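You operate a simulated robot arm through the tools that you are given. There is no shell and no other tool. Be economical: measure what you need, move in short steps, check, and stop when the job is done.

You run a simulated robot arm. Do the job below in one go: nothing can be reset, and whatever is moved stays where it is left.

Task
Wrap the steel nipple with five laps of tape on the blue stand.
Fine: one lamp lights for each lap; swing the tape clear, then stand it in the cream tray. Set down upright: what you pick out.

It is judged by the outcome, as a careful person would: the job done as asked, and still so three seconds after it is handed in. It fails if anything else is knocked over, pushed out of place, dropped, spilled or broken.

Robot
A 7-joint arm with a two-finger parallel gripper, fixed in place. Base frame: the origin is at the foot of the arm, x ahead of it, y to its left, z up; the work surface is at about z = 880. Lengths are in mm, angles in degrees, forces in N, time in s.
With the tool pointing down near the work surface it reaches from about 240 to 680 mm from the base axis. Its first joint turns from -66.0 to 66.0 degrees. Payload 2.4 kg.
Tool frame: the origin (TCP) lies between the finger pads and is the grasp point; the fingertips stand 30 mm ahead of it; z points along the fingers, y is the line along which they close. The gripper opens to 94 mm. The fingers are 28 mm wide and 10 mm thick; the gripper's body (50 by 96 mm) begins 55 mm behind the TCP.
Orientation is that of the tool frame in the base frame, as [roll, pitch, yaw] about the fixed x, y, z axes, in that order (R = Rz(yaw) Ry(pitch) Rx(roll)). With the fingers straight down and closing along the base's y, the tool's x points along the base's -x, its y along +y and its z along -z.

Tools
- The arm moves only by the tool play_rows. Its argument "series" is a list of rows, each a list of 3 entries, a list of its own where there are three numbers: the closure in counts, from 0 (fully open) to 255 (shut), then the shift along the tool's x, y, z in mm, then the turn, a rotation vector about the tool's x, y, z in degrees. In form: [[jaw, [dx, dy, dz], [wx, wy, wz]], ...]. A call has 1 to 20 rows; each row is the pose to reach, as a shift and turn from the pose commanded when the call began, along the tool's axes at that moment. Each row takes 0.2 s and may step no farther than 50 mm and 8.6 degrees from the row before; otherwise, or with a gripper value out of range, the whole call is refused. Where a pose cannot be reached the arm comes as near as it can. A force on the tool above 40 N (or 10 N above the force at the start of the call, whichever is more), or a blocked arm, ends the call early, and 0.2 s more pass. The fingers move at their own pace (about 153 mm/s each) and stop on an object; they squeeze with about 44 N. The grip force told is the motor's: it shows also when the fingers shut on nothing. Time passes only in rows, and 0.2 s behind the last, so rows that repeat a pose let the fingers close. The reply holds the time, the measured pose of the TCP, the force on the tool along the base axes, the opening and the grip force, in the units named above and with some noise, with the torque about the TCP (base axes, N m) and any sound that the robot's microphone picked up.
- Cameras (640 x 400 px; columns grow to the right, rows downward): "scene" is fixed at [42.2, 475.6, 1450.3]; the picture's right is [-0.72, -0.70, 0.00], its down [-0.36, 0.37, -0.86] and it looks along [0.60, -0.62, -0.51] (base axes); focal length 351 px, centre (320, 200). "wrist" rides on the gripper at [76, 14, -102] in the tool frame; the picture's right is [-0.18, 0.98, 0.00], its down [-0.75, -0.14, -0.64] and it looks along [-0.63, -0.12, 0.77] (tool axes); focal length 243 px, centre (320, 200). There is no depth. A picture from a camera that has moved, and an enlarged one, comes with that camera's place and axes in the base frame and with its lens.
- get_image(camera): a new picture of that camera. No time passes.
- enlarge(camera, box): a new picture of the part [left, top, right, bottom] of that camera's present view, enlarged. No time passes.
- finish_job(): hands the job in; it is judged then, once.

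Go step by step. Nothing tells you positions but the pictures and the camera data: compare them with the known pose of the tool, close in by small moves and look again before you grip or let go. The budget is 120 turns and 68 pictures, counting those below and the enlarged ones. Unless the task says otherwise, let go and move clear before handing in, and close with one line.

The tools are called after "Request:" by a JSON object that holds its "api" and its "payload". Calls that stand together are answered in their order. play_rows: Moves the arm, as the interface text tells. Its arguments: {"type":"object","properties":{"series":{"type":"array","items":{"type":"array"}}},"required":["series"]} The other tools are called the same way: get_image (camera) takes a picture; enlarge (camera, box) takes an enlarged picture of a part of a camera's view; finish_job () hands the job in.

At the start:

```text
t: 0.0
ee_pos: [338.5, 126.8, 1241.8]
tool_rot: [179.9, 0.1, 179.9]
force: [-0.1, -0.8, 0.8]
moment: [-0.01, -0.01, 0.03]
width: 94.0
grip_force: 0.1
```

scene: 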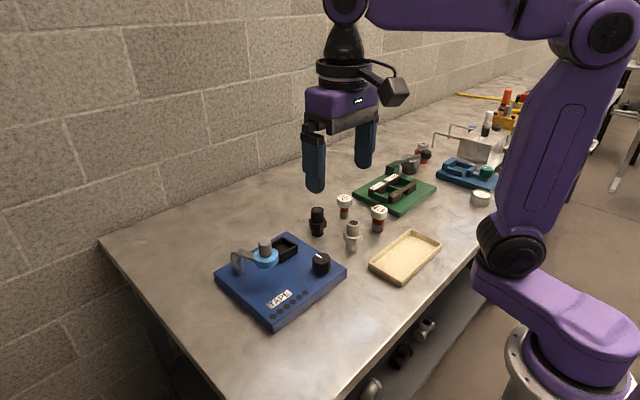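
wrist: 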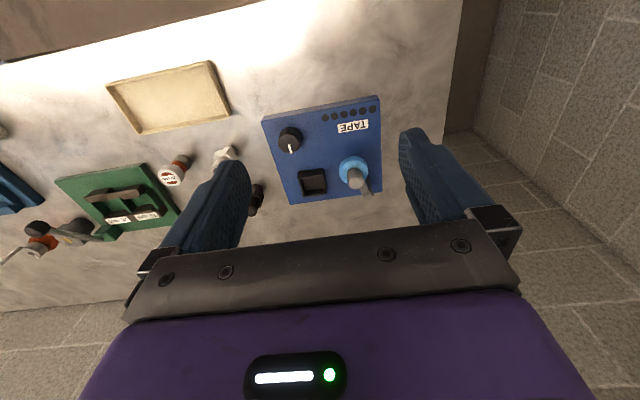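

I see a blue tape stand with a socket, a knob, a swing arm with tape and a row of lamps; several fittings stand next to it. I'll look closer.

Request:
{"api": "enlarge", "payload": {"camera": "scene", "box": [200, 220, 360, 330]}}

Request:
{"api": "enlarge", "payload": {"camera": "scene", "box": [290, 130, 450, 290]}}

Request:
{"api": "enlarge", "payload": {"camera": "wrist", "box": [240, 80, 400, 220]}}

```text
3.64 times, centred on (280, 275) of scene
camera zoom: at [42.2, 475.6, 1450.3], right [-0.72, -0.7, 0.0], down [-0.36, 0.37, -0.86], along [0.6, -0.62, -0.51], focal length 1276 px, centre (466, -73)
```

zoom: 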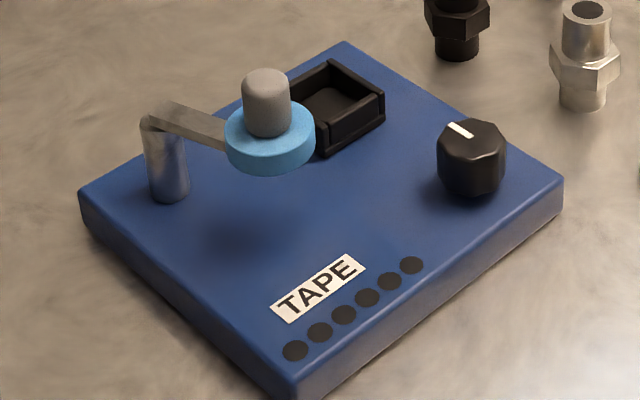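

```text
2.50 times, centred on (370, 210) of scene
camera zoom: at [42.2, 475.6, 1450.3], right [-0.72, -0.7, 0.0], down [-0.36, 0.37, -0.86], along [0.6, -0.62, -0.51], focal length 877 px, centre (195, 175)
```

zoom: 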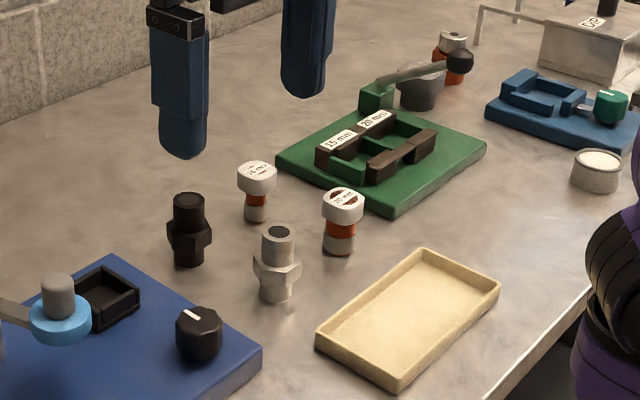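

```text
2.86 times, centred on (320, 150) of wrist
camera zoom: at [261.8, 142.1, 1343.4], right [0.18, 0.98, 0.0], down [0.75, -0.14, 0.64], along [0.63, -0.12, -0.77], focal length 693 px, centre (320, 343)
```

zoom: 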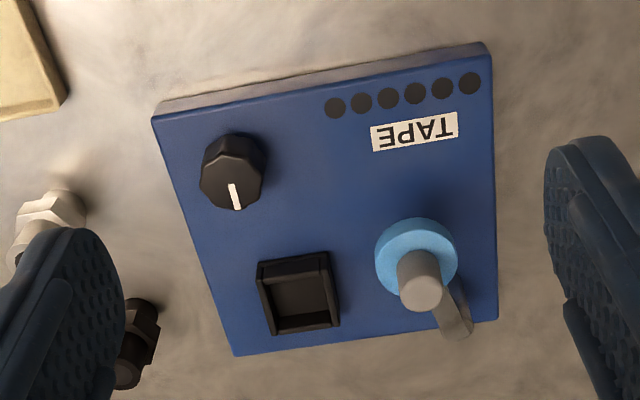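

The steel nipple looks to be near (480,-97) and the socket near (577,55). I'm moving nearer to measure with the wrist camera.

Request:
{"api": "play_rows", "payload": {"series": [[0, [-12, -32, 22], [0, 0, 0]], [0, [-24, -64, 44], [0, 0, 0]], [0, [-36, -96, 66], [0, 0, 0]], [0, [-48, -128, 88], [0, 0, 0]], [0, [-60, -160, 110], [0, 0, 0]], [0, [-72, -192, 131], [0, 0, 0]], [0, [-81.5, -222, 152], [0, 0, 0]], [0, [-81.5, -222, 152], [0, 0, 0]]]}}

Request:
{"api": "get_image", "payload": {"camera": "wrist"}}

```text
t: 1.8
ee_pos: [421.1, -97.5, 1090.4]
tool_rot: [-180.0, 0.0, 180.0]
force: [0.7, -0.5, -1.1]
moment: [-0.03, -0.02, -0.02]
width: 94.0
grip_force: 0.0
```

```text
62 pictures are left
camera wrist: at [344.2, -82.0, 1191.9], right [0.18, 0.98, 0.0], down [0.75, -0.14, 0.64], along [0.63, -0.12, -0.77], focal length 243 px, centre (320, 200)
```

wrist: 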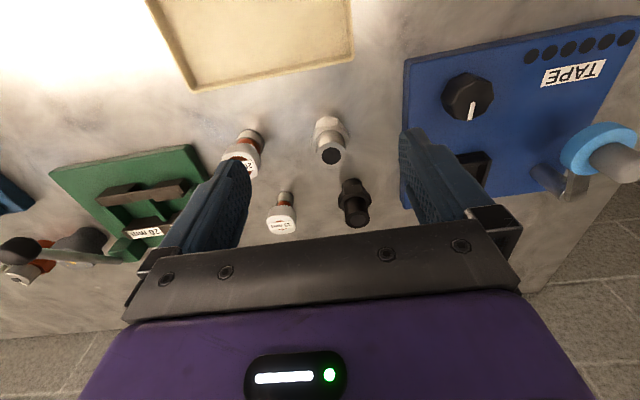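

The wrist view shows the nipple just left of the stand. Enlarging for a fix on it and the socket.

Request:
{"api": "enlarge", "payload": {"camera": "wrist", "box": [280, 90, 380, 190]}}

Request:
{"api": "enlarge", "payload": {"camera": "scene", "box": [310, 195, 390, 255]}}

```text
4.00 times, centred on (330, 140) of wrist
camera zoom: at [344.2, -82.0, 1191.9], right [0.18, 0.98, 0.0], down [0.75, -0.14, 0.64], along [0.63, -0.12, -0.77], focal length 970 px, centre (280, 440)
```

zoom: 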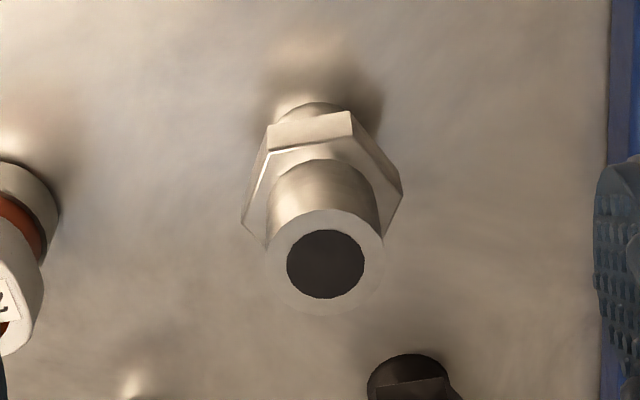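

```text
6.67 times, centred on (350, 225) of scene
camera zoom: at [42.2, 475.6, 1450.3], right [-0.72, -0.7, 0.0], down [-0.36, 0.37, -0.86], along [0.6, -0.62, -0.51], focal length 2339 px, centre (120, 33)
```

zoom: 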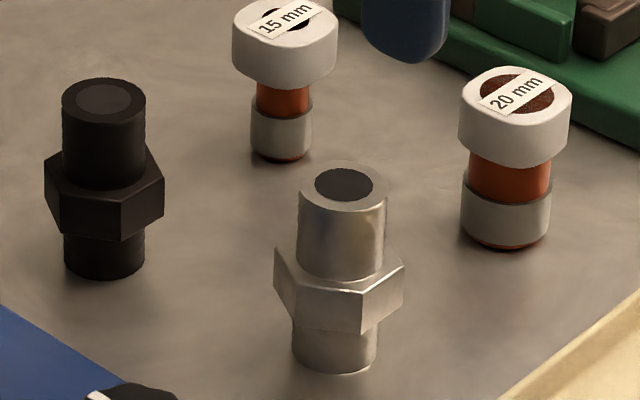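

The nipple is at about (481,-97), roughly 73 mm tall, with a longer thread on top. Now I'll look at the stand from nearby.

Request:
{"api": "play_rows", "payload": {"series": [[0, [0, 45, 0], [0, 0, 0]], [0, [-10, 90, 0], [0, 0, 0]], [0, [-20, 130, 0], [0, 0, 0]], [0, [-30, 160, 0], [0, 0, 0]], [0, [-30, 160, 0], [0, 0, 0]]]}}

Request:
{"api": "get_image", "payload": {"camera": "wrist"}}

Request:
{"api": "enlarge", "payload": {"camera": "wrist", "box": [240, 60, 400, 220]}}

```text
t: 3.0
ee_pos: [450.7, 67.0, 1090.0]
tool_rot: [-179.9, 0.0, -180.0]
force: [0.0, 1.1, 0.0]
moment: [0.01, 0.01, -0.03]
width: 93.9
grip_force: 0.0
```

```text
59 pictures are left
camera wrist: at [373.9, 81.4, 1191.1], right [0.18, 0.98, 0.0], down [0.75, -0.14, 0.64], along [0.63, -0.12, -0.77], focal length 243 px, centre (320, 200)
```

wrist: 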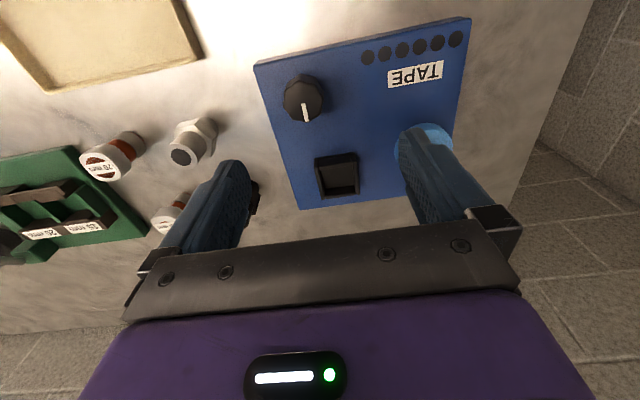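

```text
2.50 times, centred on (320, 140) of wrist
camera zoom: at [373.9, 81.4, 1191.1], right [0.18, 0.98, 0.0], down [0.75, -0.14, 0.64], along [0.63, -0.12, -0.77], focal length 606 px, centre (320, 350)
```

zoom: 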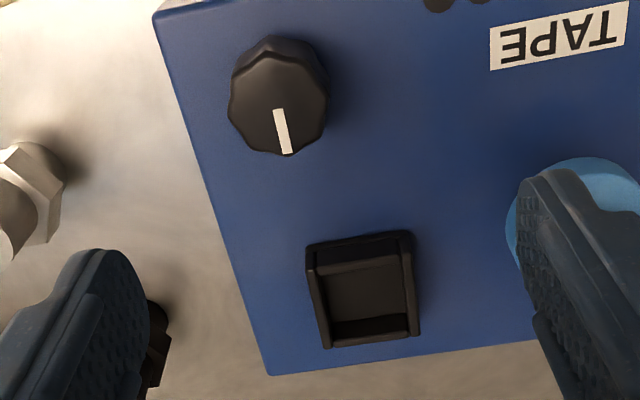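

The socket rim is at about (555,68), z≈930. I need its inner size and the tape geometry more accurately.

Request:
{"api": "enlarge", "payload": {"camera": "wrist", "box": [305, 140, 375, 210]}}

Request:
{"api": "enlarge", "payload": {"camera": "scene", "box": [225, 225, 345, 300]}}

```text
5.71 times, centred on (340, 175) of wrist
camera zoom: at [373.9, 81.4, 1191.1], right [0.18, 0.98, 0.0], down [0.75, -0.14, 0.64], along [0.63, -0.12, -0.77], focal length 1386 px, centre (206, 343)
```

zoom: 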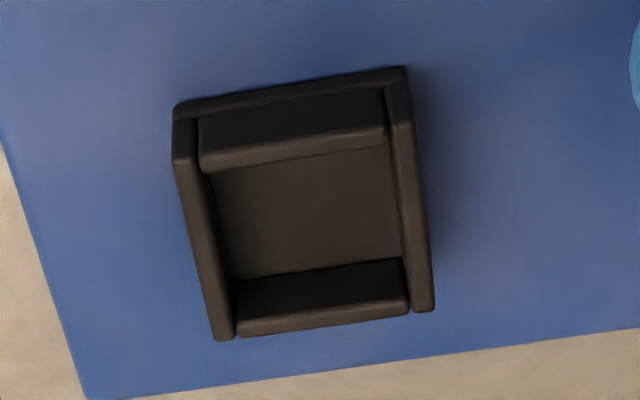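

```text
5.33 times, centred on (285, 262) of scene
camera zoom: at [42.1, 475.7, 1450.3], right [-0.72, -0.7, 0.0], down [-0.36, 0.37, -0.86], along [0.6, -0.62, -0.51], focal length 1871 px, centre (507, -133)
```

zoom: 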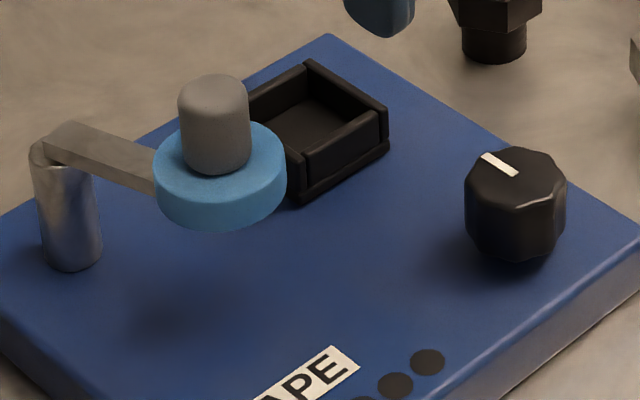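

Roll is near (500,155) at z≈980, post near (585,177), knob near (450,50). I'll go nearer for a precise view of the nest.

Request:
{"api": "play_rows", "payload": {"series": [[0, [-10, -20, 30], [0, 0, 0]], [0, [-15, -40, 60], [0, 0, 0]], [0, [-20, -50, 85], [0, 0, 0]], [0, [-20, -50, 85], [0, 0, 0]]]}}

Request:
{"api": "get_image", "payload": {"camera": "wrist"}}

Request:
{"api": "enlarge", "payload": {"camera": "scene", "box": [265, 225, 325, 270]}}

```text
t: 4.0
ee_pos: [470.0, 14.6, 1004.7]
tool_rot: [180.0, 0.0, 180.0]
force: [0.1, 0.2, 0.3]
moment: [0.03, 0.03, 0.03]
width: 94.0
grip_force: 0.0
```

```text
55 pictures are left
camera wrist: at [393.1, 29.8, 1105.0], right [0.18, 0.98, 0.0], down [0.75, -0.14, 0.64], along [0.63, -0.12, -0.77], focal length 243 px, centre (320, 200)
```

wrist: 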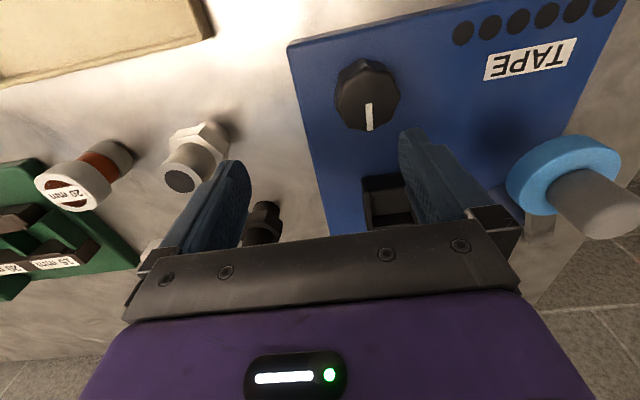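

```text
8.89 times, centred on (295, 248) of scene
camera zoom: at [42.2, 475.6, 1450.3], right [-0.72, -0.7, 0.0], down [-0.36, 0.37, -0.86], along [0.6, -0.62, -0.51], focal length 3118 px, centre (542, -222)
```

zoom: 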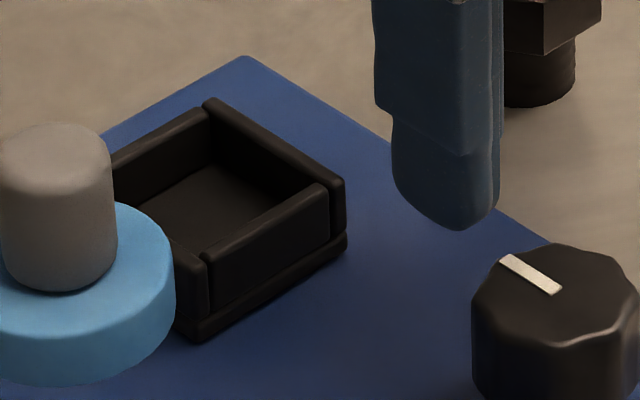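

The nest is a square well, ~44 mm inside, with its centre near (562,71) and the rim at z≈930. Moving above the nipple now.

Request:
{"api": "play_rows", "payload": {"series": [[0, [-3, -40, -15], [0, 0, 0]], [0, [-6, -80, -15], [0, 0, 0]], [0, [-9, -109, -15], [0, 0, 0]], [0, [-9, -109, 0], [0, 0, 0]], [0, [-9, -109, 0], [0, 0, 0]]]}}

Request:
{"api": "get_image", "payload": {"camera": "wrist"}}

Request:
{"api": "enlarge", "payload": {"camera": "scene", "box": [300, 170, 420, 260]}}

```text
t: 5.2
ee_pos: [481.9, -94.4, 1003.9]
tool_rot: [-180.0, 0.1, 180.0]
force: [0.7, 0.6, 0.1]
moment: [-0.02, -0.02, 0.02]
width: 94.3
grip_force: 0.1
```

```text
53 pictures are left
camera wrist: at [405.8, -79.3, 1105.9], right [0.18, 0.98, 0.0], down [0.75, -0.14, 0.64], along [0.63, -0.12, -0.77], focal length 243 px, centre (320, 200)
```

wrist: 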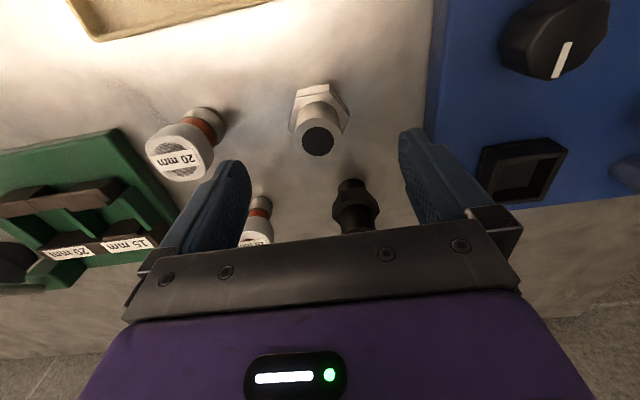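

```text
4.44 times, centred on (360, 215) of scene
camera zoom: at [42.2, 475.6, 1450.3], right [-0.72, -0.7, 0.0], down [-0.36, 0.37, -0.86], along [0.6, -0.62, -0.51], focal length 1559 px, centre (142, 133)
```

zoom: 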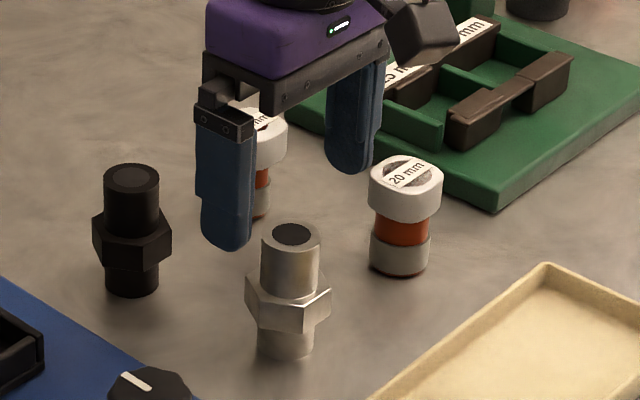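

The TCP is directly above the nipple at about (481,-94.6). Descending and gripping the upper thread.

Request:
{"api": "play_rows", "payload": {"series": [[0, [0, 0, 20], [0, 0, 0]], [0, [0, 0, 38], [0, 0, 0]], [0, [0, 0, 46], [0, 0, 0]], [0, [0, 0, 46], [0, 0, 0]], [120, [0, 0, 46], [0, 0, 0]], [200, [0, 0, 46], [0, 0, 0]], [255, [0, 0, 46], [0, 0, 0]], [255, [0, 0, 46], [0, 0, 0]], [255, [0, 0, 46], [0, 0, 0]]]}}

Request:
{"api": "enlarge", "payload": {"camera": "scene", "box": [300, 170, 420, 260]}}

```text
t: 7.2
ee_pos: [480.0, -93.0, 959.1]
tool_rot: [180.0, 0.1, 180.0]
force: [-0.8, 0.9, 0.2]
moment: [0.08, 0.0, -0.02]
width: 32.8
grip_force: 44.3
```

```text
4.44 times, centred on (360, 215) of scene
camera zoom: at [42.1, 475.7, 1450.3], right [-0.72, -0.7, 0.0], down [-0.36, 0.37, -0.86], along [0.6, -0.62, -0.51], focal length 1559 px, centre (142, 133)
```

zoom: 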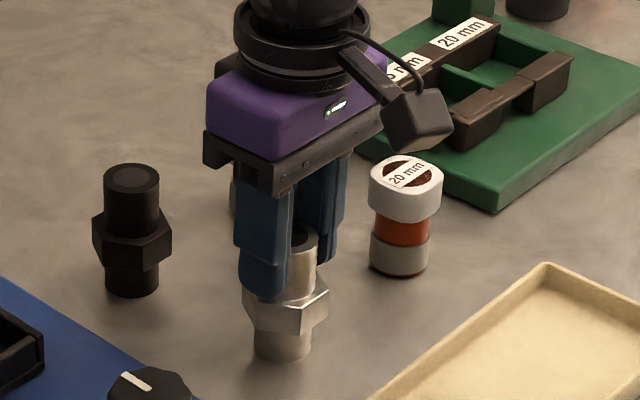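

It is held at 32.8 mm width, with its bottom 79 mm below the TCP. Lifting it and carrying it above the nest.

Request:
{"api": "play_rows", "payload": {"series": [[255, [0, 0, -10], [0, 0, 0]], [255, [0, 0, -45], [0, 0, 0]], [255, [0, 0, -80], [0, 0, 0]], [255, [-15, 30, -95], [0, 0, 0]], [255, [-35, 70, -95], [0, 0, 0]], [255, [-55, 110, -95], [0, 0, 0]], [255, [-71, 145, -95], [0, 0, 0]], [255, [-81, 164, -95], [0, 0, 0]], [255, [-81, 164, -95], [0, 0, 0]]]}}

Request:
{"api": "get_image", "payload": {"camera": "wrist"}}

Request:
{"api": "enlarge", "payload": {"camera": "scene", "box": [230, 170, 350, 280]}}

```text
t: 9.2
ee_pos: [561.2, 71.9, 1053.2]
tool_rot: [179.9, -0.1, -180.0]
force: [-0.6, 0.1, -2.2]
moment: [0.0, -0.01, 0.0]
width: 32.6
grip_force: 44.2
```

```text
50 pictures are left
camera wrist: at [483.6, 85.5, 1154.8], right [0.18, 0.98, 0.0], down [0.75, -0.14, 0.64], along [0.63, -0.12, -0.77], focal length 243 px, centre (320, 200)
```

wrist: 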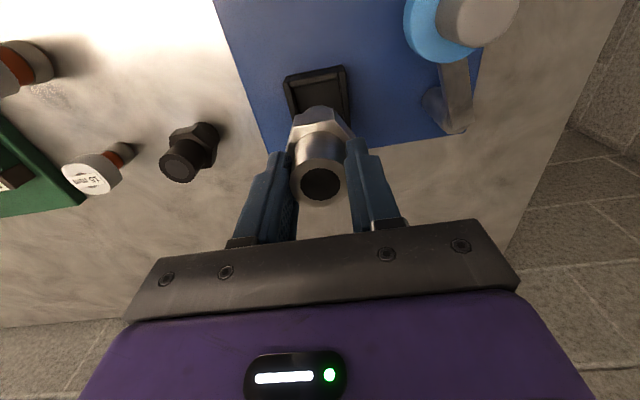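

```text
3.64 times, centred on (290, 225) of scene
camera zoom: at [42.2, 475.7, 1450.3], right [-0.72, -0.7, 0.0], down [-0.36, 0.37, -0.86], along [0.6, -0.62, -0.51], focal length 1276 px, centre (429, 109)
```

zoom: 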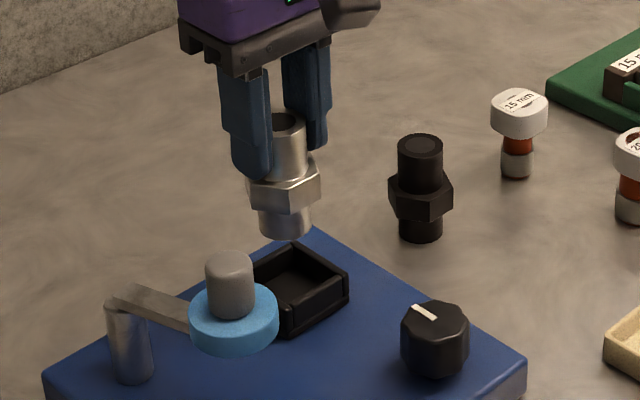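

I'll zoom in to fix the nest position from here.

Request:
{"api": "enlarge", "payload": {"camera": "wrist", "box": [260, 50, 380, 150]}}

```text
4.00 times, centred on (320, 100) of wrist
camera zoom: at [483.6, 85.5, 1154.8], right [0.18, 0.98, 0.0], down [0.75, -0.14, 0.64], along [0.63, -0.12, -0.77], focal length 970 px, centre (320, 600)
```

zoom: 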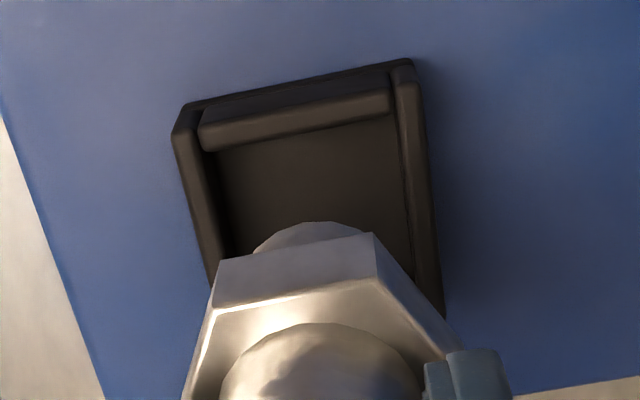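

The nest edges and hex flats are parallel, and the nest centre x is between 557 and 562. I'll lower to just above the rim and compare.

Request:
{"api": "play_rows", "payload": {"series": [[255, [1, -1, 15], [0, 0, 0]], [255, [1, -1, 30], [0, 0, 0]], [255, [1, -1, 30], [0, 0, 0]]]}}

Request:
{"api": "enlarge", "payload": {"camera": "wrist", "box": [260, 50, 380, 150]}}

Request:
{"api": "enlarge", "payload": {"camera": "scene", "box": [255, 200, 335, 270]}}

```text
t: 10.0
ee_pos: [559.4, 69.7, 1024.0]
tool_rot: [180.0, 0.1, -179.9]
force: [0.0, -0.2, -2.4]
moment: [-0.01, 0.0, 0.01]
width: 32.8
grip_force: 43.9
```

```text
4.00 times, centred on (320, 100) of wrist
camera zoom: at [481.4, 84.1, 1124.3], right [0.18, 0.98, 0.0], down [0.75, -0.14, 0.64], along [0.63, -0.12, -0.77], focal length 970 px, centre (320, 600)
```

zoom: 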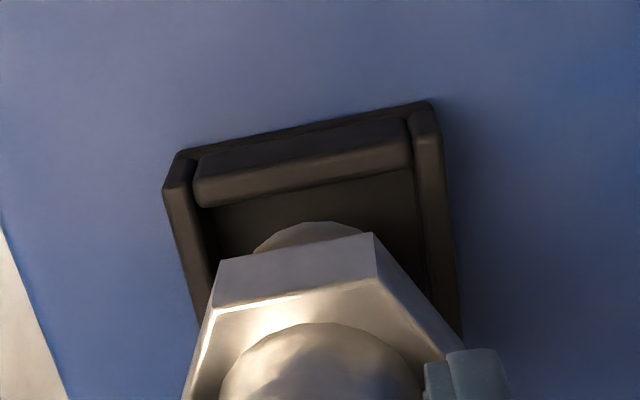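

```text
5.71 times, centred on (295, 235) of scene
camera zoom: at [42.2, 475.7, 1450.3], right [-0.72, -0.7, 0.0], down [-0.36, 0.37, -0.86], along [0.6, -0.62, -0.51], focal length 2005 px, centre (463, 0)
```

zoom: 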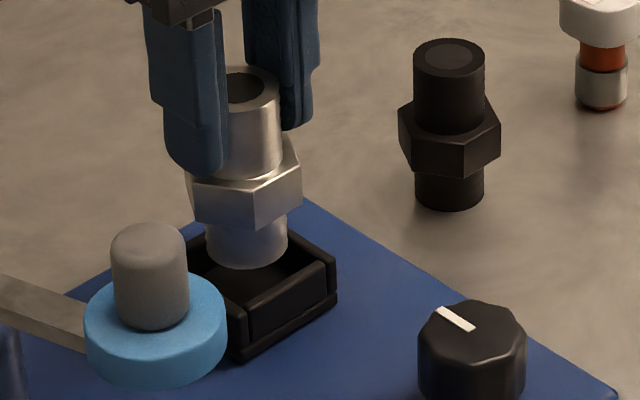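

Both views now agree: rim z≈937, nest centre about (557,71), with the nipple well centred. Lowering it in carefully.

Request:
{"api": "play_rows", "payload": {"series": [[255, [-1, 0, 8], [0, 0, 0]], [255, [-1, 0, 14], [0, 0, 0]], [255, [-1, 0, 19], [0, 0, 0]], [255, [-1, 0, 19], [0, 0, 0]]]}}

Request:
{"api": "enlarge", "payload": {"camera": "scene", "box": [255, 200, 335, 270]}}

```text
t: 11.0
ee_pos: [558.3, 68.6, 1004.8]
tool_rot: [180.0, 0.0, 179.9]
force: [0.5, -0.2, -2.9]
moment: [0.03, 0.0, -0.04]
width: 32.6
grip_force: 44.0
```

```text
5.71 times, centred on (295, 235) of scene
camera zoom: at [42.2, 475.7, 1450.3], right [-0.72, -0.7, 0.0], down [-0.36, 0.37, -0.86], along [0.6, -0.62, -0.51], focal length 2005 px, centre (463, 0)
```

zoom: 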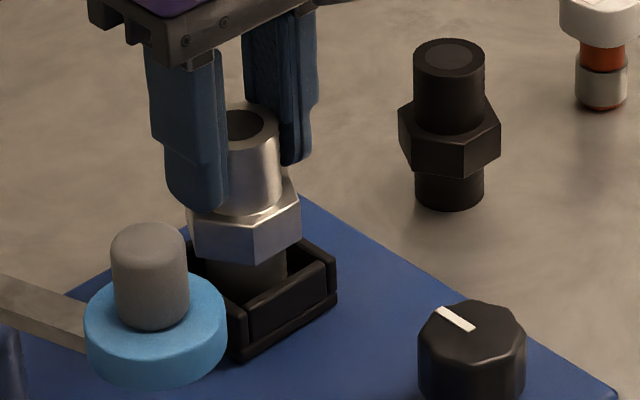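

The lower thread is inside the well with no contact force. Continuing in small steps until it touches the floor.

Request:
{"api": "play_rows", "payload": {"series": [[255, [0, 0, 2], [0, 0, 0]], [255, [0, 0, 4], [0, 0, 0]], [255, [0, 0, 4], [0, 0, 0]]]}}

Request:
{"api": "play_rows", "payload": {"series": [[255, [0, 0, 1], [0, 0, 0]], [255, [0, 0, 2], [0, 0, 0]], [255, [0, 0, 3], [0, 0, 0]]]}}

```text
t: 11.8
ee_pos: [559.1, 70.0, 1000.4]
tool_rot: [-179.9, 0.0, -179.9]
force: [0.3, 0.7, -3.0]
moment: [-0.02, 0.01, -0.03]
width: 32.8
grip_force: 43.6
```

```text
t: 12.6
ee_pos: [560.4, 69.1, 998.0]
tool_rot: [-179.9, 0.0, 180.0]
force: [0.8, -0.7, -3.1]
moment: [-0.02, -0.01, 0.03]
width: 32.8
grip_force: 43.4
```

Request:
{"api": "play_rows", "payload": {"series": [[255, [0, 0, 1], [0, 0, 0]], [255, [0, 0, 2], [0, 0, 0]], [255, [0, 0, 3], [0, 0, 0]]]}}

Request:
{"api": "enlarge", "payload": {"camera": "scene", "box": [255, 200, 335, 270]}}

```text
t: 13.4
ee_pos: [559.9, 69.3, 997.3]
tool_rot: [-179.9, 0.2, -179.9]
force: [-7.9, 0.4, 28.7]
moment: [-0.4, 0.6, -0.01]
width: 32.7
grip_force: 44.0
```

```text
5.71 times, centred on (295, 235) of scene
camera zoom: at [41.4, 475.6, 1450.4], right [-0.72, -0.7, 0.0], down [-0.36, 0.37, -0.86], along [0.6, -0.62, -0.51], focal length 2005 px, centre (463, 0)
```

zoom: 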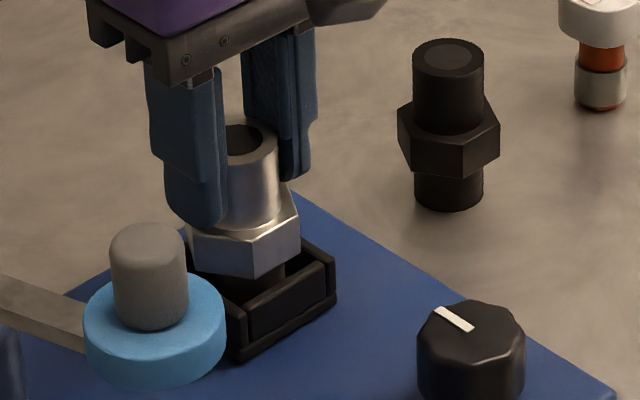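

It is seated: contact at bottom z≈918, which matches the floor. Relaxing the push, then opening and rising.

Request:
{"api": "play_rows", "payload": {"series": [[255, [0, 0, -2], [0, 0, 0]], [255, [0, 0, -2], [0, 0, 0]]]}}

Request:
{"api": "play_rows", "payload": {"series": [[200, [0, 0, 0], [0, 0, 0]], [120, [0, 0, 0], [0, 0, 0]], [60, [0, 0, 0], [0, 0, 0]], [60, [0, 0, 0], [0, 0, 0]], [60, [0, 0, -30], [0, 0, 0]], [60, [0, 0, -65], [0, 0, 0]], [60, [0, 0, -90], [0, 0, 0]], [60, [0, 0, -90], [0, 0, 0]]]}}

Request:
{"api": "enlarge", "payload": {"camera": "scene", "box": [220, 200, 350, 310]}}

```text
t: 14.0
ee_pos: [560.8, 69.2, 996.7]
tool_rot: [180.0, -0.1, 180.0]
force: [4.3, 0.7, 1.6]
moment: [0.09, -0.36, -0.02]
width: 32.9
grip_force: 43.3
```

```text
t: 15.8
ee_pos: [558.7, 68.8, 1088.6]
tool_rot: [180.0, -0.1, 180.0]
force: [-0.3, 0.7, -0.2]
moment: [0.0, -0.01, 0.02]
width: 71.9
grip_force: 0.0
```

```text
3.64 times, centred on (285, 255) of scene
camera zoom: at [42.2, 475.6, 1450.3], right [-0.72, -0.7, 0.0], down [-0.36, 0.37, -0.86], along [0.6, -0.62, -0.51], focal length 1276 px, centre (447, 0)
```

zoom: 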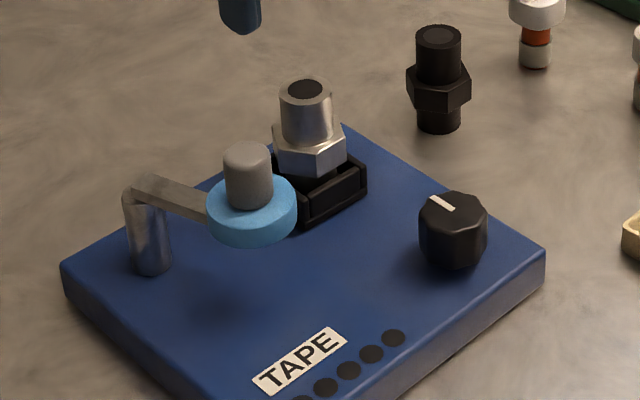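

The nipple stands upright in the nest. Now I'll measure the tape roll's handle and post from the wrist camera.

Request:
{"api": "play_rows", "payload": {"series": [[60, [45, 5, -10], [0, 0, 0]], [60, [85, 10, -15], [0, 0, 0]], [60, [125, 10, -15], [0, 0, 0]], [60, [155, 10, -15], [0, 0, 0]], [60, [155, 10, -15], [0, 0, 0]]]}}

Request:
{"api": "get_image", "payload": {"camera": "wrist"}}

Request:
{"api": "enlarge", "payload": {"camera": "wrist", "box": [320, 80, 440, 210]}}

```text
t: 17.0
ee_pos: [402.9, 80.8, 1102.4]
tool_rot: [-179.9, -0.1, -180.0]
force: [-0.3, 0.6, 0.1]
moment: [0.02, 0.0, -0.02]
width: 71.9
grip_force: 0.1
```

```text
42 pictures are left
camera wrist: at [328.0, 94.3, 1203.8], right [0.18, 0.98, 0.0], down [0.75, -0.14, 0.64], along [0.63, -0.12, -0.77], focal length 243 px, centre (320, 200)
```

wrist: 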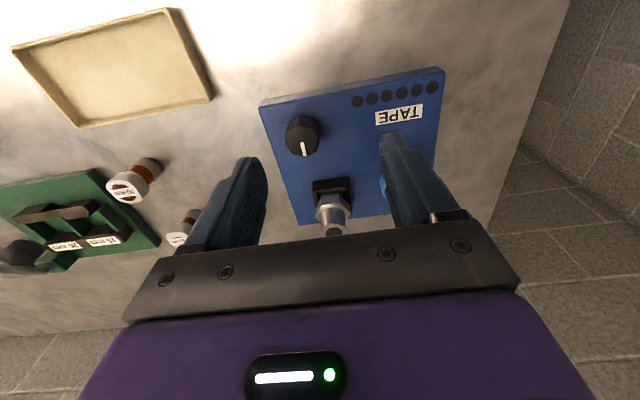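

```text
3.08 times, centred on (380, 145) of wrist
camera zoom: at [328.0, 94.3, 1203.8], right [0.18, 0.98, 0.0], down [0.75, -0.14, 0.64], along [0.63, -0.12, -0.77], focal length 746 px, centre (135, 369)
```

zoom: 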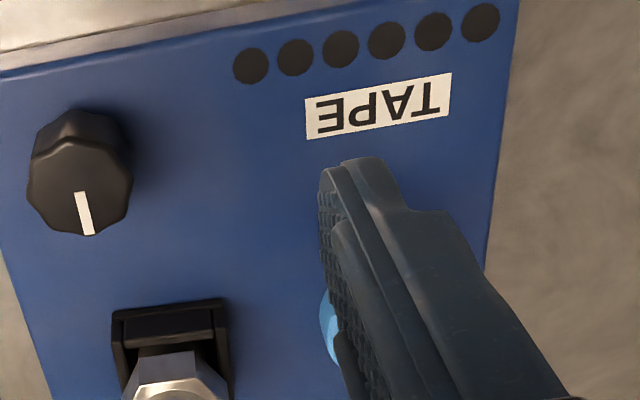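

The finger hides the roll, so I'm shifting left for a clear view.

Request:
{"api": "play_rows", "payload": {"series": [[0, [0, 45, 0], [0, 0, 0]], [0, [-15, 85, 0], [0, 0, 0]], [0, [-30, 85, 0], [0, 0, 0]], [0, [-30, 85, 0], [0, 0, 0]]]}}

Request:
{"api": "enlarge", "payload": {"camera": "wrist", "box": [240, 80, 400, 230]}}

```text
t: 18.0
ee_pos: [435.4, 166.1, 1099.5]
tool_rot: [-180.0, 0.0, 180.0]
force: [-0.7, -0.5, 1.1]
moment: [0.0, 0.0, 0.0]
width: 94.1
grip_force: 0.2
```

```text
2.67 times, centred on (320, 155) of wrist
camera zoom: at [358.2, 180.5, 1201.7], right [0.18, 0.98, 0.0], down [0.75, -0.14, 0.64], along [0.63, -0.12, -0.77], focal length 647 px, centre (320, 320)
```

zoom: 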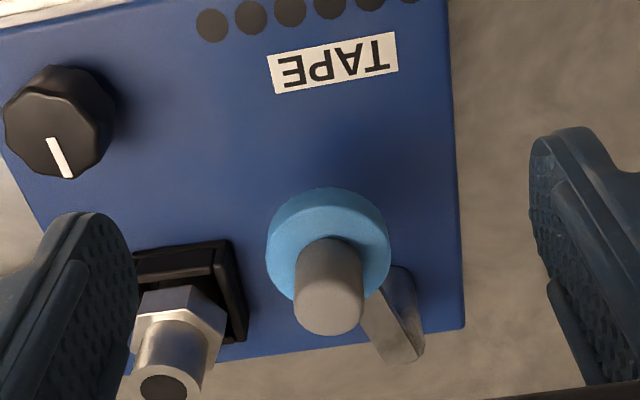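

The handle is at about (496.5,158.5), top z≈1025, and the post at about (567,184), so the arm is ~75 mm long. Contact with the nipple should need about 57° of swing. Moving onto the handle.

Request:
{"api": "play_rows", "payload": {"series": [[0, [-30, -4, 10], [0, 0, 0]], [0, [-61, -7.6, 25], [0, 0, 0]], [0, [-61, -7.6, 37], [0, 0, 0]], [0, [-61, -7.6, 37], [0, 0, 0]]]}}

Request:
{"api": "enlarge", "payload": {"camera": "scene", "box": [200, 190, 350, 310]}}

Request:
{"api": "enlarge", "payload": {"camera": "wrist", "box": [240, 80, 400, 230]}}

```text
t: 19.0
ee_pos: [497.3, 157.1, 1063.8]
tool_rot: [-180.0, 0.0, -180.0]
force: [0.0, 0.5, -0.2]
moment: [-0.01, -0.02, -0.01]
width: 93.9
grip_force: 0.0
```

```text
3.33 times, centred on (275, 250) of scene
camera zoom: at [42.2, 475.6, 1450.3], right [-0.72, -0.7, 0.0], down [-0.36, 0.37, -0.86], along [0.6, -0.62, -0.51], focal length 1169 px, centre (470, 33)
```

zoom: 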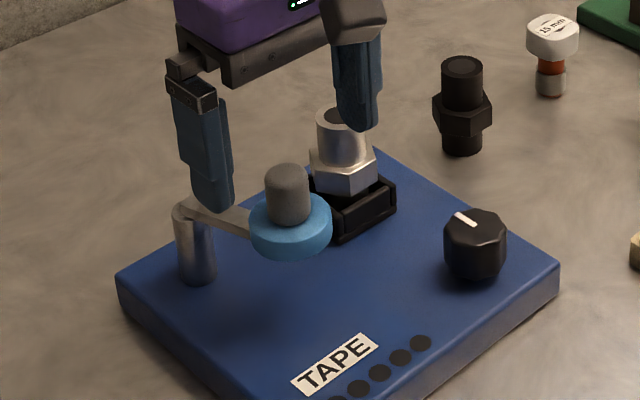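

```text
2.67 times, centred on (320, 155) of wrist
camera zoom: at [420.0, 171.8, 1165.7], right [0.18, 0.98, 0.0], down [0.75, -0.14, 0.64], along [0.63, -0.12, -0.77], focal length 647 px, centre (320, 320)
```

zoom: 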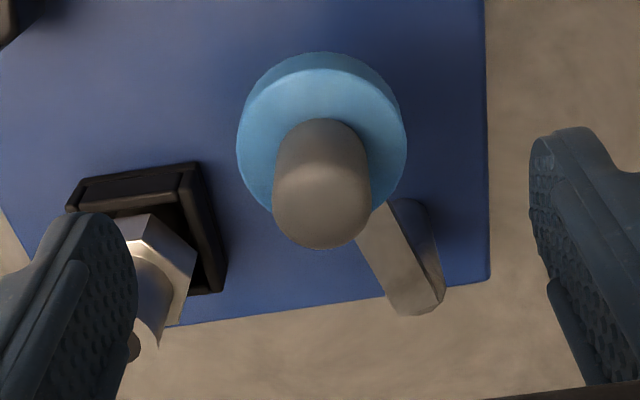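

Alignment is good; a small +x correction, then descend and grip the handle.

Request:
{"api": "play_rows", "payload": {"series": [[0, [-2, 0, 18], [0, 0, 0]], [0, [-2, 0, 35], [0, 0, 0]], [0, [-2, 0, 35], [0, 0, 0]], [120, [-2, 0, 35], [0, 0, 0]], [200, [-2, 0, 35], [0, 0, 0]], [255, [-2, 0, 35], [0, 0, 0]], [255, [-2, 0, 35], [0, 0, 0]], [255, [-2, 0, 35], [0, 0, 0]]]}}

```text
t: 20.8
ee_pos: [498.2, 155.3, 1029.4]
tool_rot: [179.9, 0.0, 180.0]
force: [0.6, 0.1, -4.4]
moment: [0.45, -0.37, -0.13]
width: 25.2
grip_force: 44.9
```

The handle is held at 25 mm width. Swinging the first 15° along the arc.

Request:
{"api": "play_rows", "payload": {"series": [[255, [-2.5, -5.8, 0], [0, 0, -5]], [255, [-5.5, -11.4, 0], [0, 0, -10]], [255, [-8.9, -16.7, 0], [0, 0, -15]], [255, [-8.9, -16.7, 0], [0, 0, -15]]]}}

```text
t: 21.8
ee_pos: [504.7, 138.2, 1029.9]
tool_rot: [-180.0, -0.2, -165.0]
force: [-7.2, -8.7, -0.4]
moment: [0.41, -0.14, -0.36]
width: 25.1
grip_force: 44.9
```

The motion follows the hinge; the fitted post is nearer (571,174). I'll continue another 20° with the corrected arc.

Request:
{"api": "play_rows", "payload": {"series": [[255, [1.2, -6.8, 0], [0, 0, -5]], [255, [-1.2, -13.0, 0], [0, 0, -10]], [255, [-4.0, -18.9, 0], [0, 0, -15]], [255, [-7.4, -24.6, 0], [0, 0, -20]], [255, [-7.4, -24.6, 0], [0, 0, -20]]]}}

Request:
{"api": "enlarge", "payload": {"camera": "scene", "box": [200, 190, 350, 310]}}

```text
t: 23.0
ee_pos: [520.3, 118.2, 1030.7]
tool_rot: [-179.9, -0.1, -144.9]
force: [-0.8, -2.0, -11.0]
moment: [-0.26, -0.72, 0.0]
width: 25.0
grip_force: 45.1
```

```text
3.33 times, centred on (275, 250) of scene
camera zoom: at [42.3, 475.6, 1450.3], right [-0.72, -0.7, 0.0], down [-0.36, 0.37, -0.86], along [0.6, -0.62, -0.51], focal length 1169 px, centre (470, 33)
```

zoom: 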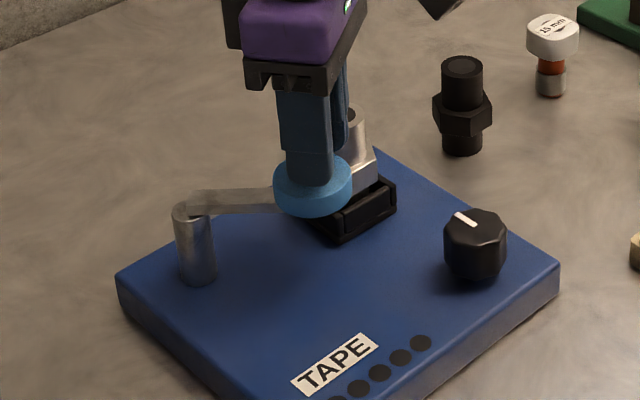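

Swinging on track; the roll is about 20 mm short of contact. Going 10° more, slowly.

Request:
{"api": "play_rows", "payload": {"series": [[255, [-0.9, -3.2, 0], [0, 0, -2.5]], [255, [-1.8, -6.4, 0], [0, 0, -5]], [255, [-3, -9.4, 0], [0, 0, -7.5]], [255, [-4.1, -12.4, 0], [0, 0, -10]], [255, [-4.1, -12.4, 0], [0, 0, -10]]]}}

Request:
{"api": "enlarge", "payload": {"camera": "scene", "box": [200, 190, 350, 310]}}

```text
t: 24.2
ee_pos: [530.6, 111.7, 1029.6]
tool_rot: [-180.0, 0.0, -134.9]
force: [-1.1, -8.1, -15.8]
moment: [-0.54, -0.52, -0.23]
width: 25.0
grip_force: 44.7
```

```text
3.33 times, centred on (275, 250) of scene
camera zoom: at [42.4, 475.5, 1450.4], right [-0.72, -0.7, 0.0], down [-0.36, 0.37, -0.86], along [0.6, -0.62, -0.51], focal length 1169 px, centre (470, 33)
```

zoom: 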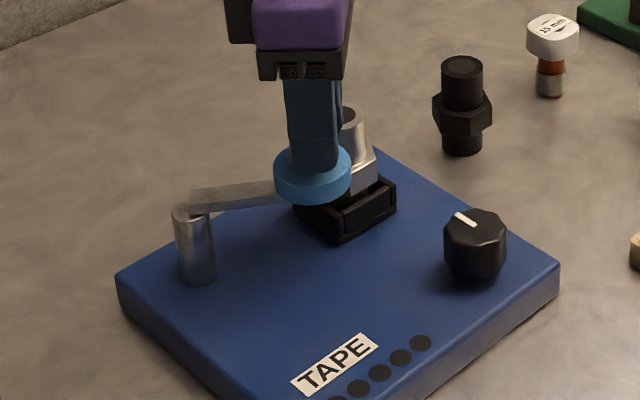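

No contact yet; about 8 mm left. Small steps onward, lowering 1 mm to ease the vertical force.

Request:
{"api": "play_rows", "payload": {"series": [[255, [-0.4, -2.4, 1], [0, 0, -1.7]], [255, [-0.7, -4.8, 1.3], [0, 0, -3.4]], [255, [-1.1, -7.1, 1.3], [0, 0, -5]], [255, [-1.1, -7.1, 1.3], [0, 0, -5]]]}}

Request:
{"api": "play_rows", "payload": {"series": [[255, [-0.4, -2, 0], [0, 0, -1.5]], [255, [-0.4, -2, 0], [0, 0, -1.5]]]}}

```text
t: 25.2
ee_pos: [537.5, 105.9, 1030.1]
tool_rot: [180.0, 0.2, -130.0]
force: [-7.8, -9.8, 15.3]
moment: [-0.18, 0.9, 0.2]
width: 24.9
grip_force: 44.8
```

```text
t: 25.8
ee_pos: [539.0, 105.2, 1029.5]
tool_rot: [-179.9, 0.1, -128.5]
force: [-4.5, -9.3, 15.0]
moment: [0.12, 0.54, 0.01]
width: 24.9
grip_force: 45.4
```

By my estimate the roll is at the nipple, so I'm looking now.

Request:
{"api": "enlarge", "payload": {"camera": "scene", "box": [230, 200, 330, 280]}}

Request:
{"api": "get_image", "payload": {"camera": "wrist"}}

```text
5.00 times, centred on (280, 240) of scene
camera zoom: at [41.7, 475.3, 1450.5], right [-0.72, -0.7, 0.0], down [-0.36, 0.37, -0.86], along [0.6, -0.62, -0.51], focal length 1754 px, centre (520, 0)
```

zoom: 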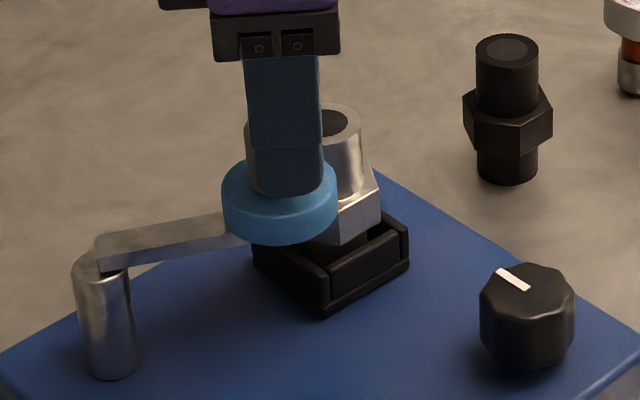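

```text
34 pictures are left
camera wrist: at [479.4, 54.6, 1131.3], right [-0.65, 0.76, 0.0], down [0.58, 0.5, 0.64], along [0.49, 0.42, -0.77], focal length 243 px, centre (320, 200)
```

wrist: 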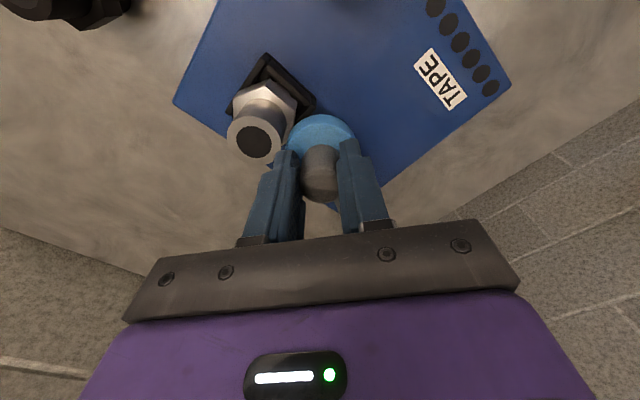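

Request:
{"api": "enlarge", "payload": {"camera": "wrist", "box": [220, 50, 380, 200]}}

```text
2.67 times, centred on (300, 125) of wrist
camera zoom: at [479.4, 54.6, 1131.3], right [-0.65, 0.76, 0.0], down [0.58, 0.5, 0.64], along [0.49, 0.42, -0.77], focal length 647 px, centre (373, 400)
```

zoom: 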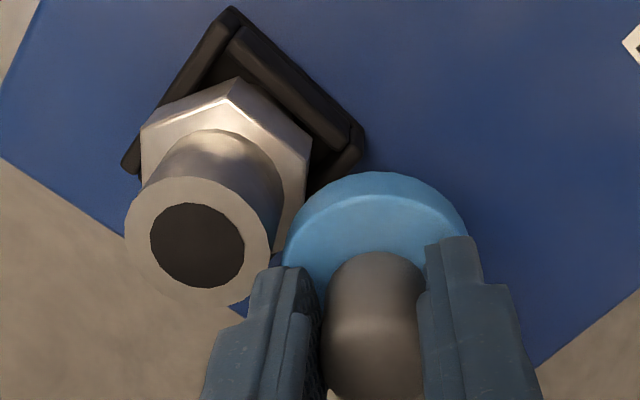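

The roll is within a few millimetres of the thread. I'm nudging on and watching the force.

Request:
{"api": "play_rows", "payload": {"series": [[255, [-0.4, -2, 0], [0, 0, -1.5]], [255, [-0.4, -2, 0], [0, 0, -1.5]]]}}

Request:
{"api": "play_rows", "payload": {"series": [[255, [-0.5, -2, 0], [0, 0, -1.5]], [255, [-0.5, -2, 0], [0, 0, -1.5]]]}}

```text
t: 26.4
ee_pos: [539.3, 105.3, 1031.1]
tool_rot: [179.9, 0.0, -127.0]
force: [-13.8, -5.0, 27.1]
moment: [0.31, 0.56, 0.18]
width: 24.5
grip_force: 44.9
```

```text
t: 27.0
ee_pos: [540.8, 105.2, 1029.4]
tool_rot: [179.9, -0.1, -125.4]
force: [-25.5, -0.3, 29.5]
moment: [0.16, -0.19, 0.35]
width: 24.9
grip_force: 45.1
```

There is firm contact against the nipple now. I'm letting go of the handle and rising to look.

Request:
{"api": "play_rows", "payload": {"series": [[180, [0, 0, -1], [0, 0, 0]], [133, [0, 0, -1], [0, 0, 0]], [133, [0, 0, -3], [0, 0, 0]], [133, [0, 0, -40], [0, 0, 0]], [133, [0, 0, -80], [0, 0, 0]], [133, [0, 0, -80], [0, 0, 0]]]}}

Request:
{"api": "enlarge", "payload": {"camera": "scene", "box": [210, 200, 350, 310]}}

Request:
{"api": "enlarge", "payload": {"camera": "wrist", "box": [220, 30, 380, 180]}}

```text
t: 28.4
ee_pos: [545.8, 103.7, 1108.6]
tool_rot: [180.0, 0.0, -125.5]
force: [-0.1, 0.0, -0.4]
moment: [-0.03, 0.01, 0.02]
width: 44.9
grip_force: 0.1
```

```text
3.64 times, centred on (280, 255) of scene
camera zoom: at [42.2, 475.6, 1450.3], right [-0.72, -0.7, 0.0], down [-0.36, 0.37, -0.86], along [0.6, -0.62, -0.51], focal length 1276 px, centre (466, 0)
```

zoom: 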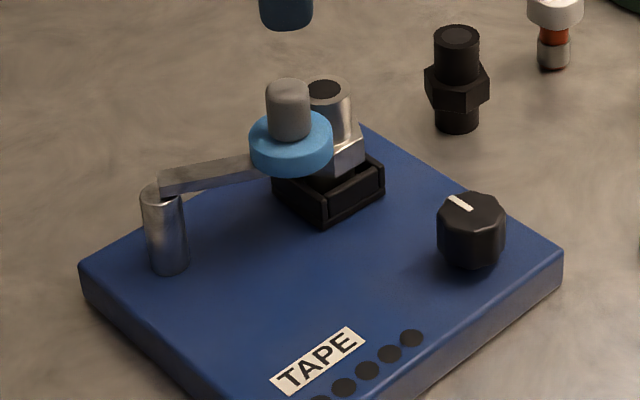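

```text
2.67 times, centred on (300, 105) of wrist
camera zoom: at [489.1, 49.8, 1210.0], right [-0.69, 0.72, 0.0], down [0.55, 0.53, 0.64], along [0.46, 0.45, -0.77], focal length 647 px, centre (373, 453)
```

zoom: 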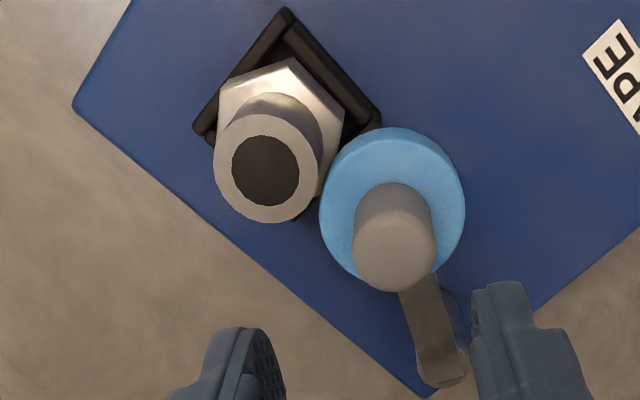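

The tape rests against the nipple, which is still upright. Next is the knob near (450,50); I'm moving above it to measure.

Request:
{"api": "play_rows", "payload": {"series": [[133, [35, 16, 0], [0, 0, 0]], [100, [70, 32, 10], [0, 0, 0]], [60, [98.6, 45.1, 20], [0, 0, 0]], [30, [98.6, 45.1, 45], [0, 0, 0]], [30, [98.6, 45.1, 45], [0, 0, 0]]]}}

Request:
{"api": "enlarge", "payload": {"camera": "wrist", "box": [230, 60, 410, 220]}}

Request:
{"api": "enlarge", "payload": {"camera": "scene", "box": [270, 210, 370, 290]}}

```text
t: 29.6
ee_pos: [451.1, 50.7, 1062.7]
tool_rot: [180.0, 0.0, -125.5]
force: [-0.1, 0.5, 0.5]
moment: [-0.02, -0.02, 0.02]
width: 82.9
grip_force: 0.1
```

```text
2.50 times, centred on (320, 140) of wrist
camera zoom: at [394.1, -2.8, 1163.6], right [-0.69, 0.72, 0.0], down [0.55, 0.53, 0.64], along [0.46, 0.45, -0.77], focal length 606 px, centre (320, 350)
```

zoom: 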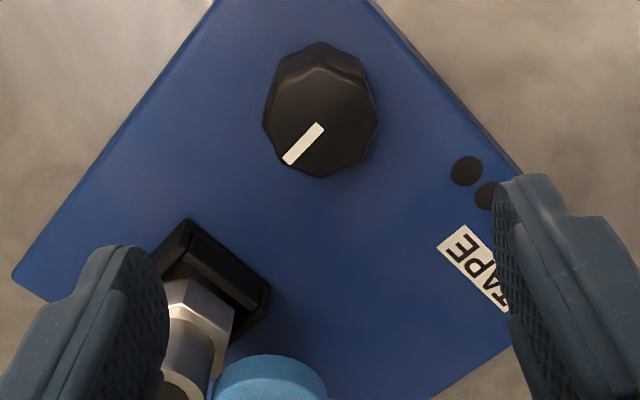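

```text
5.00 times, centred on (320, 250) of scene
camera zoom: at [42.2, 475.6, 1450.3], right [-0.72, -0.7, 0.0], down [-0.36, 0.37, -0.86], along [0.6, -0.62, -0.51], focal length 1754 px, centre (320, -50)
```

zoom: 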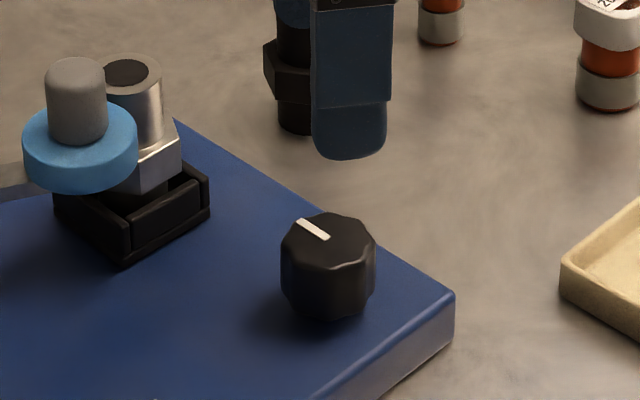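

Knob centre is about (449,51), ~42 mm across, top z≈943. Descending and gripping it.

Request:
{"api": "play_rows", "payload": {"series": [[0, [1.2, 1.5, 35], [0, 0, 0]], [0, [1.2, 1.5, 70], [0, 0, 0]], [0, [1.2, 1.5, 95], [0, 0, 0]], [0, [1.2, 1.5, 108], [0, 0, 0]], [0, [1.2, 1.5, 108], [0, 0, 0]], [120, [1.2, 1.5, 108], [0, 0, 0]], [200, [1.2, 1.5, 108], [0, 0, 0]], [255, [1.2, 1.5, 108], [0, 0, 0]], [255, [1.2, 1.5, 108], [0, 0, 0]]]}}

Request:
{"api": "enlarge", "payload": {"camera": "scene", "box": [270, 200, 370, 290]}}

```text
t: 31.6
ee_pos: [448.4, 48.4, 953.0]
tool_rot: [-179.8, 0.1, -125.7]
force: [20.3, -13.5, -16.2]
moment: [0.9, -0.23, -0.08]
width: 39.8
grip_force: 44.9
```

```text
4.44 times, centred on (320, 245) of scene
camera zoom: at [43.0, 475.3, 1450.4], right [-0.72, -0.7, 0.0], down [-0.36, 0.37, -0.86], along [0.6, -0.62, -0.52], focal length 1559 px, centre (320, 0)
```

zoom: 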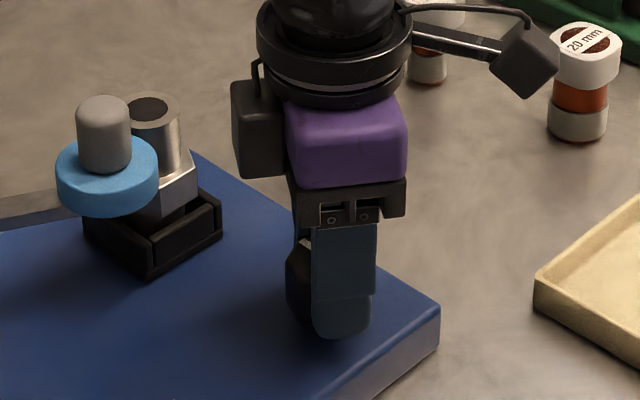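

Gripped at 39.8 mm, slightly off-centre sideways; I'll ease toward the force by 2 mm, then turn clockwise a little as a test.

Request:
{"api": "play_rows", "payload": {"series": [[255, [0, -2, 0], [0, 0, 0]], [255, [0, -2, 0], [0, 0, 0]]]}}

Request:
{"api": "play_rows", "payload": {"series": [[255, [0, 0, 0], [0, 0, 8]], [255, [0, 0, 0], [0, 0, 16]], [255, [0, 0, 0], [0, 0, 24]], [255, [0, 0, 0], [0, 0, 32]], [255, [0, 0, 0], [0, 0, 40]], [255, [0, 0, 0], [0, 0, 40]]]}}

Request:
{"api": "enlarge", "payload": {"camera": "scene", "box": [210, 200, 370, 320]}}

```text
t: 32.2
ee_pos: [449.4, 48.8, 953.5]
tool_rot: [180.0, -0.1, -125.5]
force: [14.4, -9.1, -19.2]
moment: [0.77, -0.34, -0.02]
width: 39.4
grip_force: 45.3
```

```text
t: 33.6
ee_pos: [447.9, 50.0, 954.3]
tool_rot: [179.9, -0.3, -165.5]
force: [6.7, 11.4, -33.6]
moment: [-0.55, -0.4, 0.02]
width: 39.5
grip_force: 45.0
```

```text
3.33 times, centred on (290, 260) of scene
camera zoom: at [42.8, 476.1, 1450.2], right [-0.72, -0.7, 0.0], down [-0.36, 0.37, -0.86], along [0.6, -0.62, -0.51], focal length 1169 px, centre (420, 0)
```

zoom: 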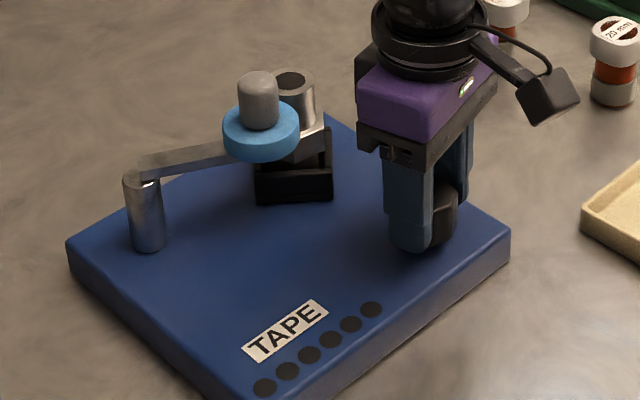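

Turning the knob turns the nest with the nipple. I'll continue clockwise with a long stroke, easing z by 1.5 mm.

Request:
{"api": "play_rows", "payload": {"series": [[255, [0, 1, 1.5], [0, 0, 0]], [255, [0, 1, 1.5], [0, 0, 8.5]], [255, [0, 1, 1.5], [0, 0, 17]], [255, [0, 1, 1.5], [0, 0, 25.5]], [255, [0, 1, 1.5], [0, 0, 34]], [255, [0, 1, 1.5], [0, 0, 42.5]], [255, [0, 1, 1.5], [0, 0, 51]], [255, [0, 1, 1.5], [0, 0, 59.5]], [255, [0, 1, 1.5], [0, 0, 68]], [255, [0, 1, 1.5], [0, 0, 76.5]], [255, [0, 1, 1.5], [0, 0, 85]], [255, [0, 1, 1.5], [0, 0, 93.5]], [255, [0, 1, 1.5], [0, 0, 102]], [255, [0, 1, 1.5], [0, 0, 102]]]}}

```text
t: 36.6
ee_pos: [450.4, 51.0, 954.2]
tool_rot: [179.6, 0.0, 92.5]
force: [18.2, 27.8, 0.2]
moment: [0.32, 0.12, 0.02]
width: 39.1
grip_force: 44.5
```

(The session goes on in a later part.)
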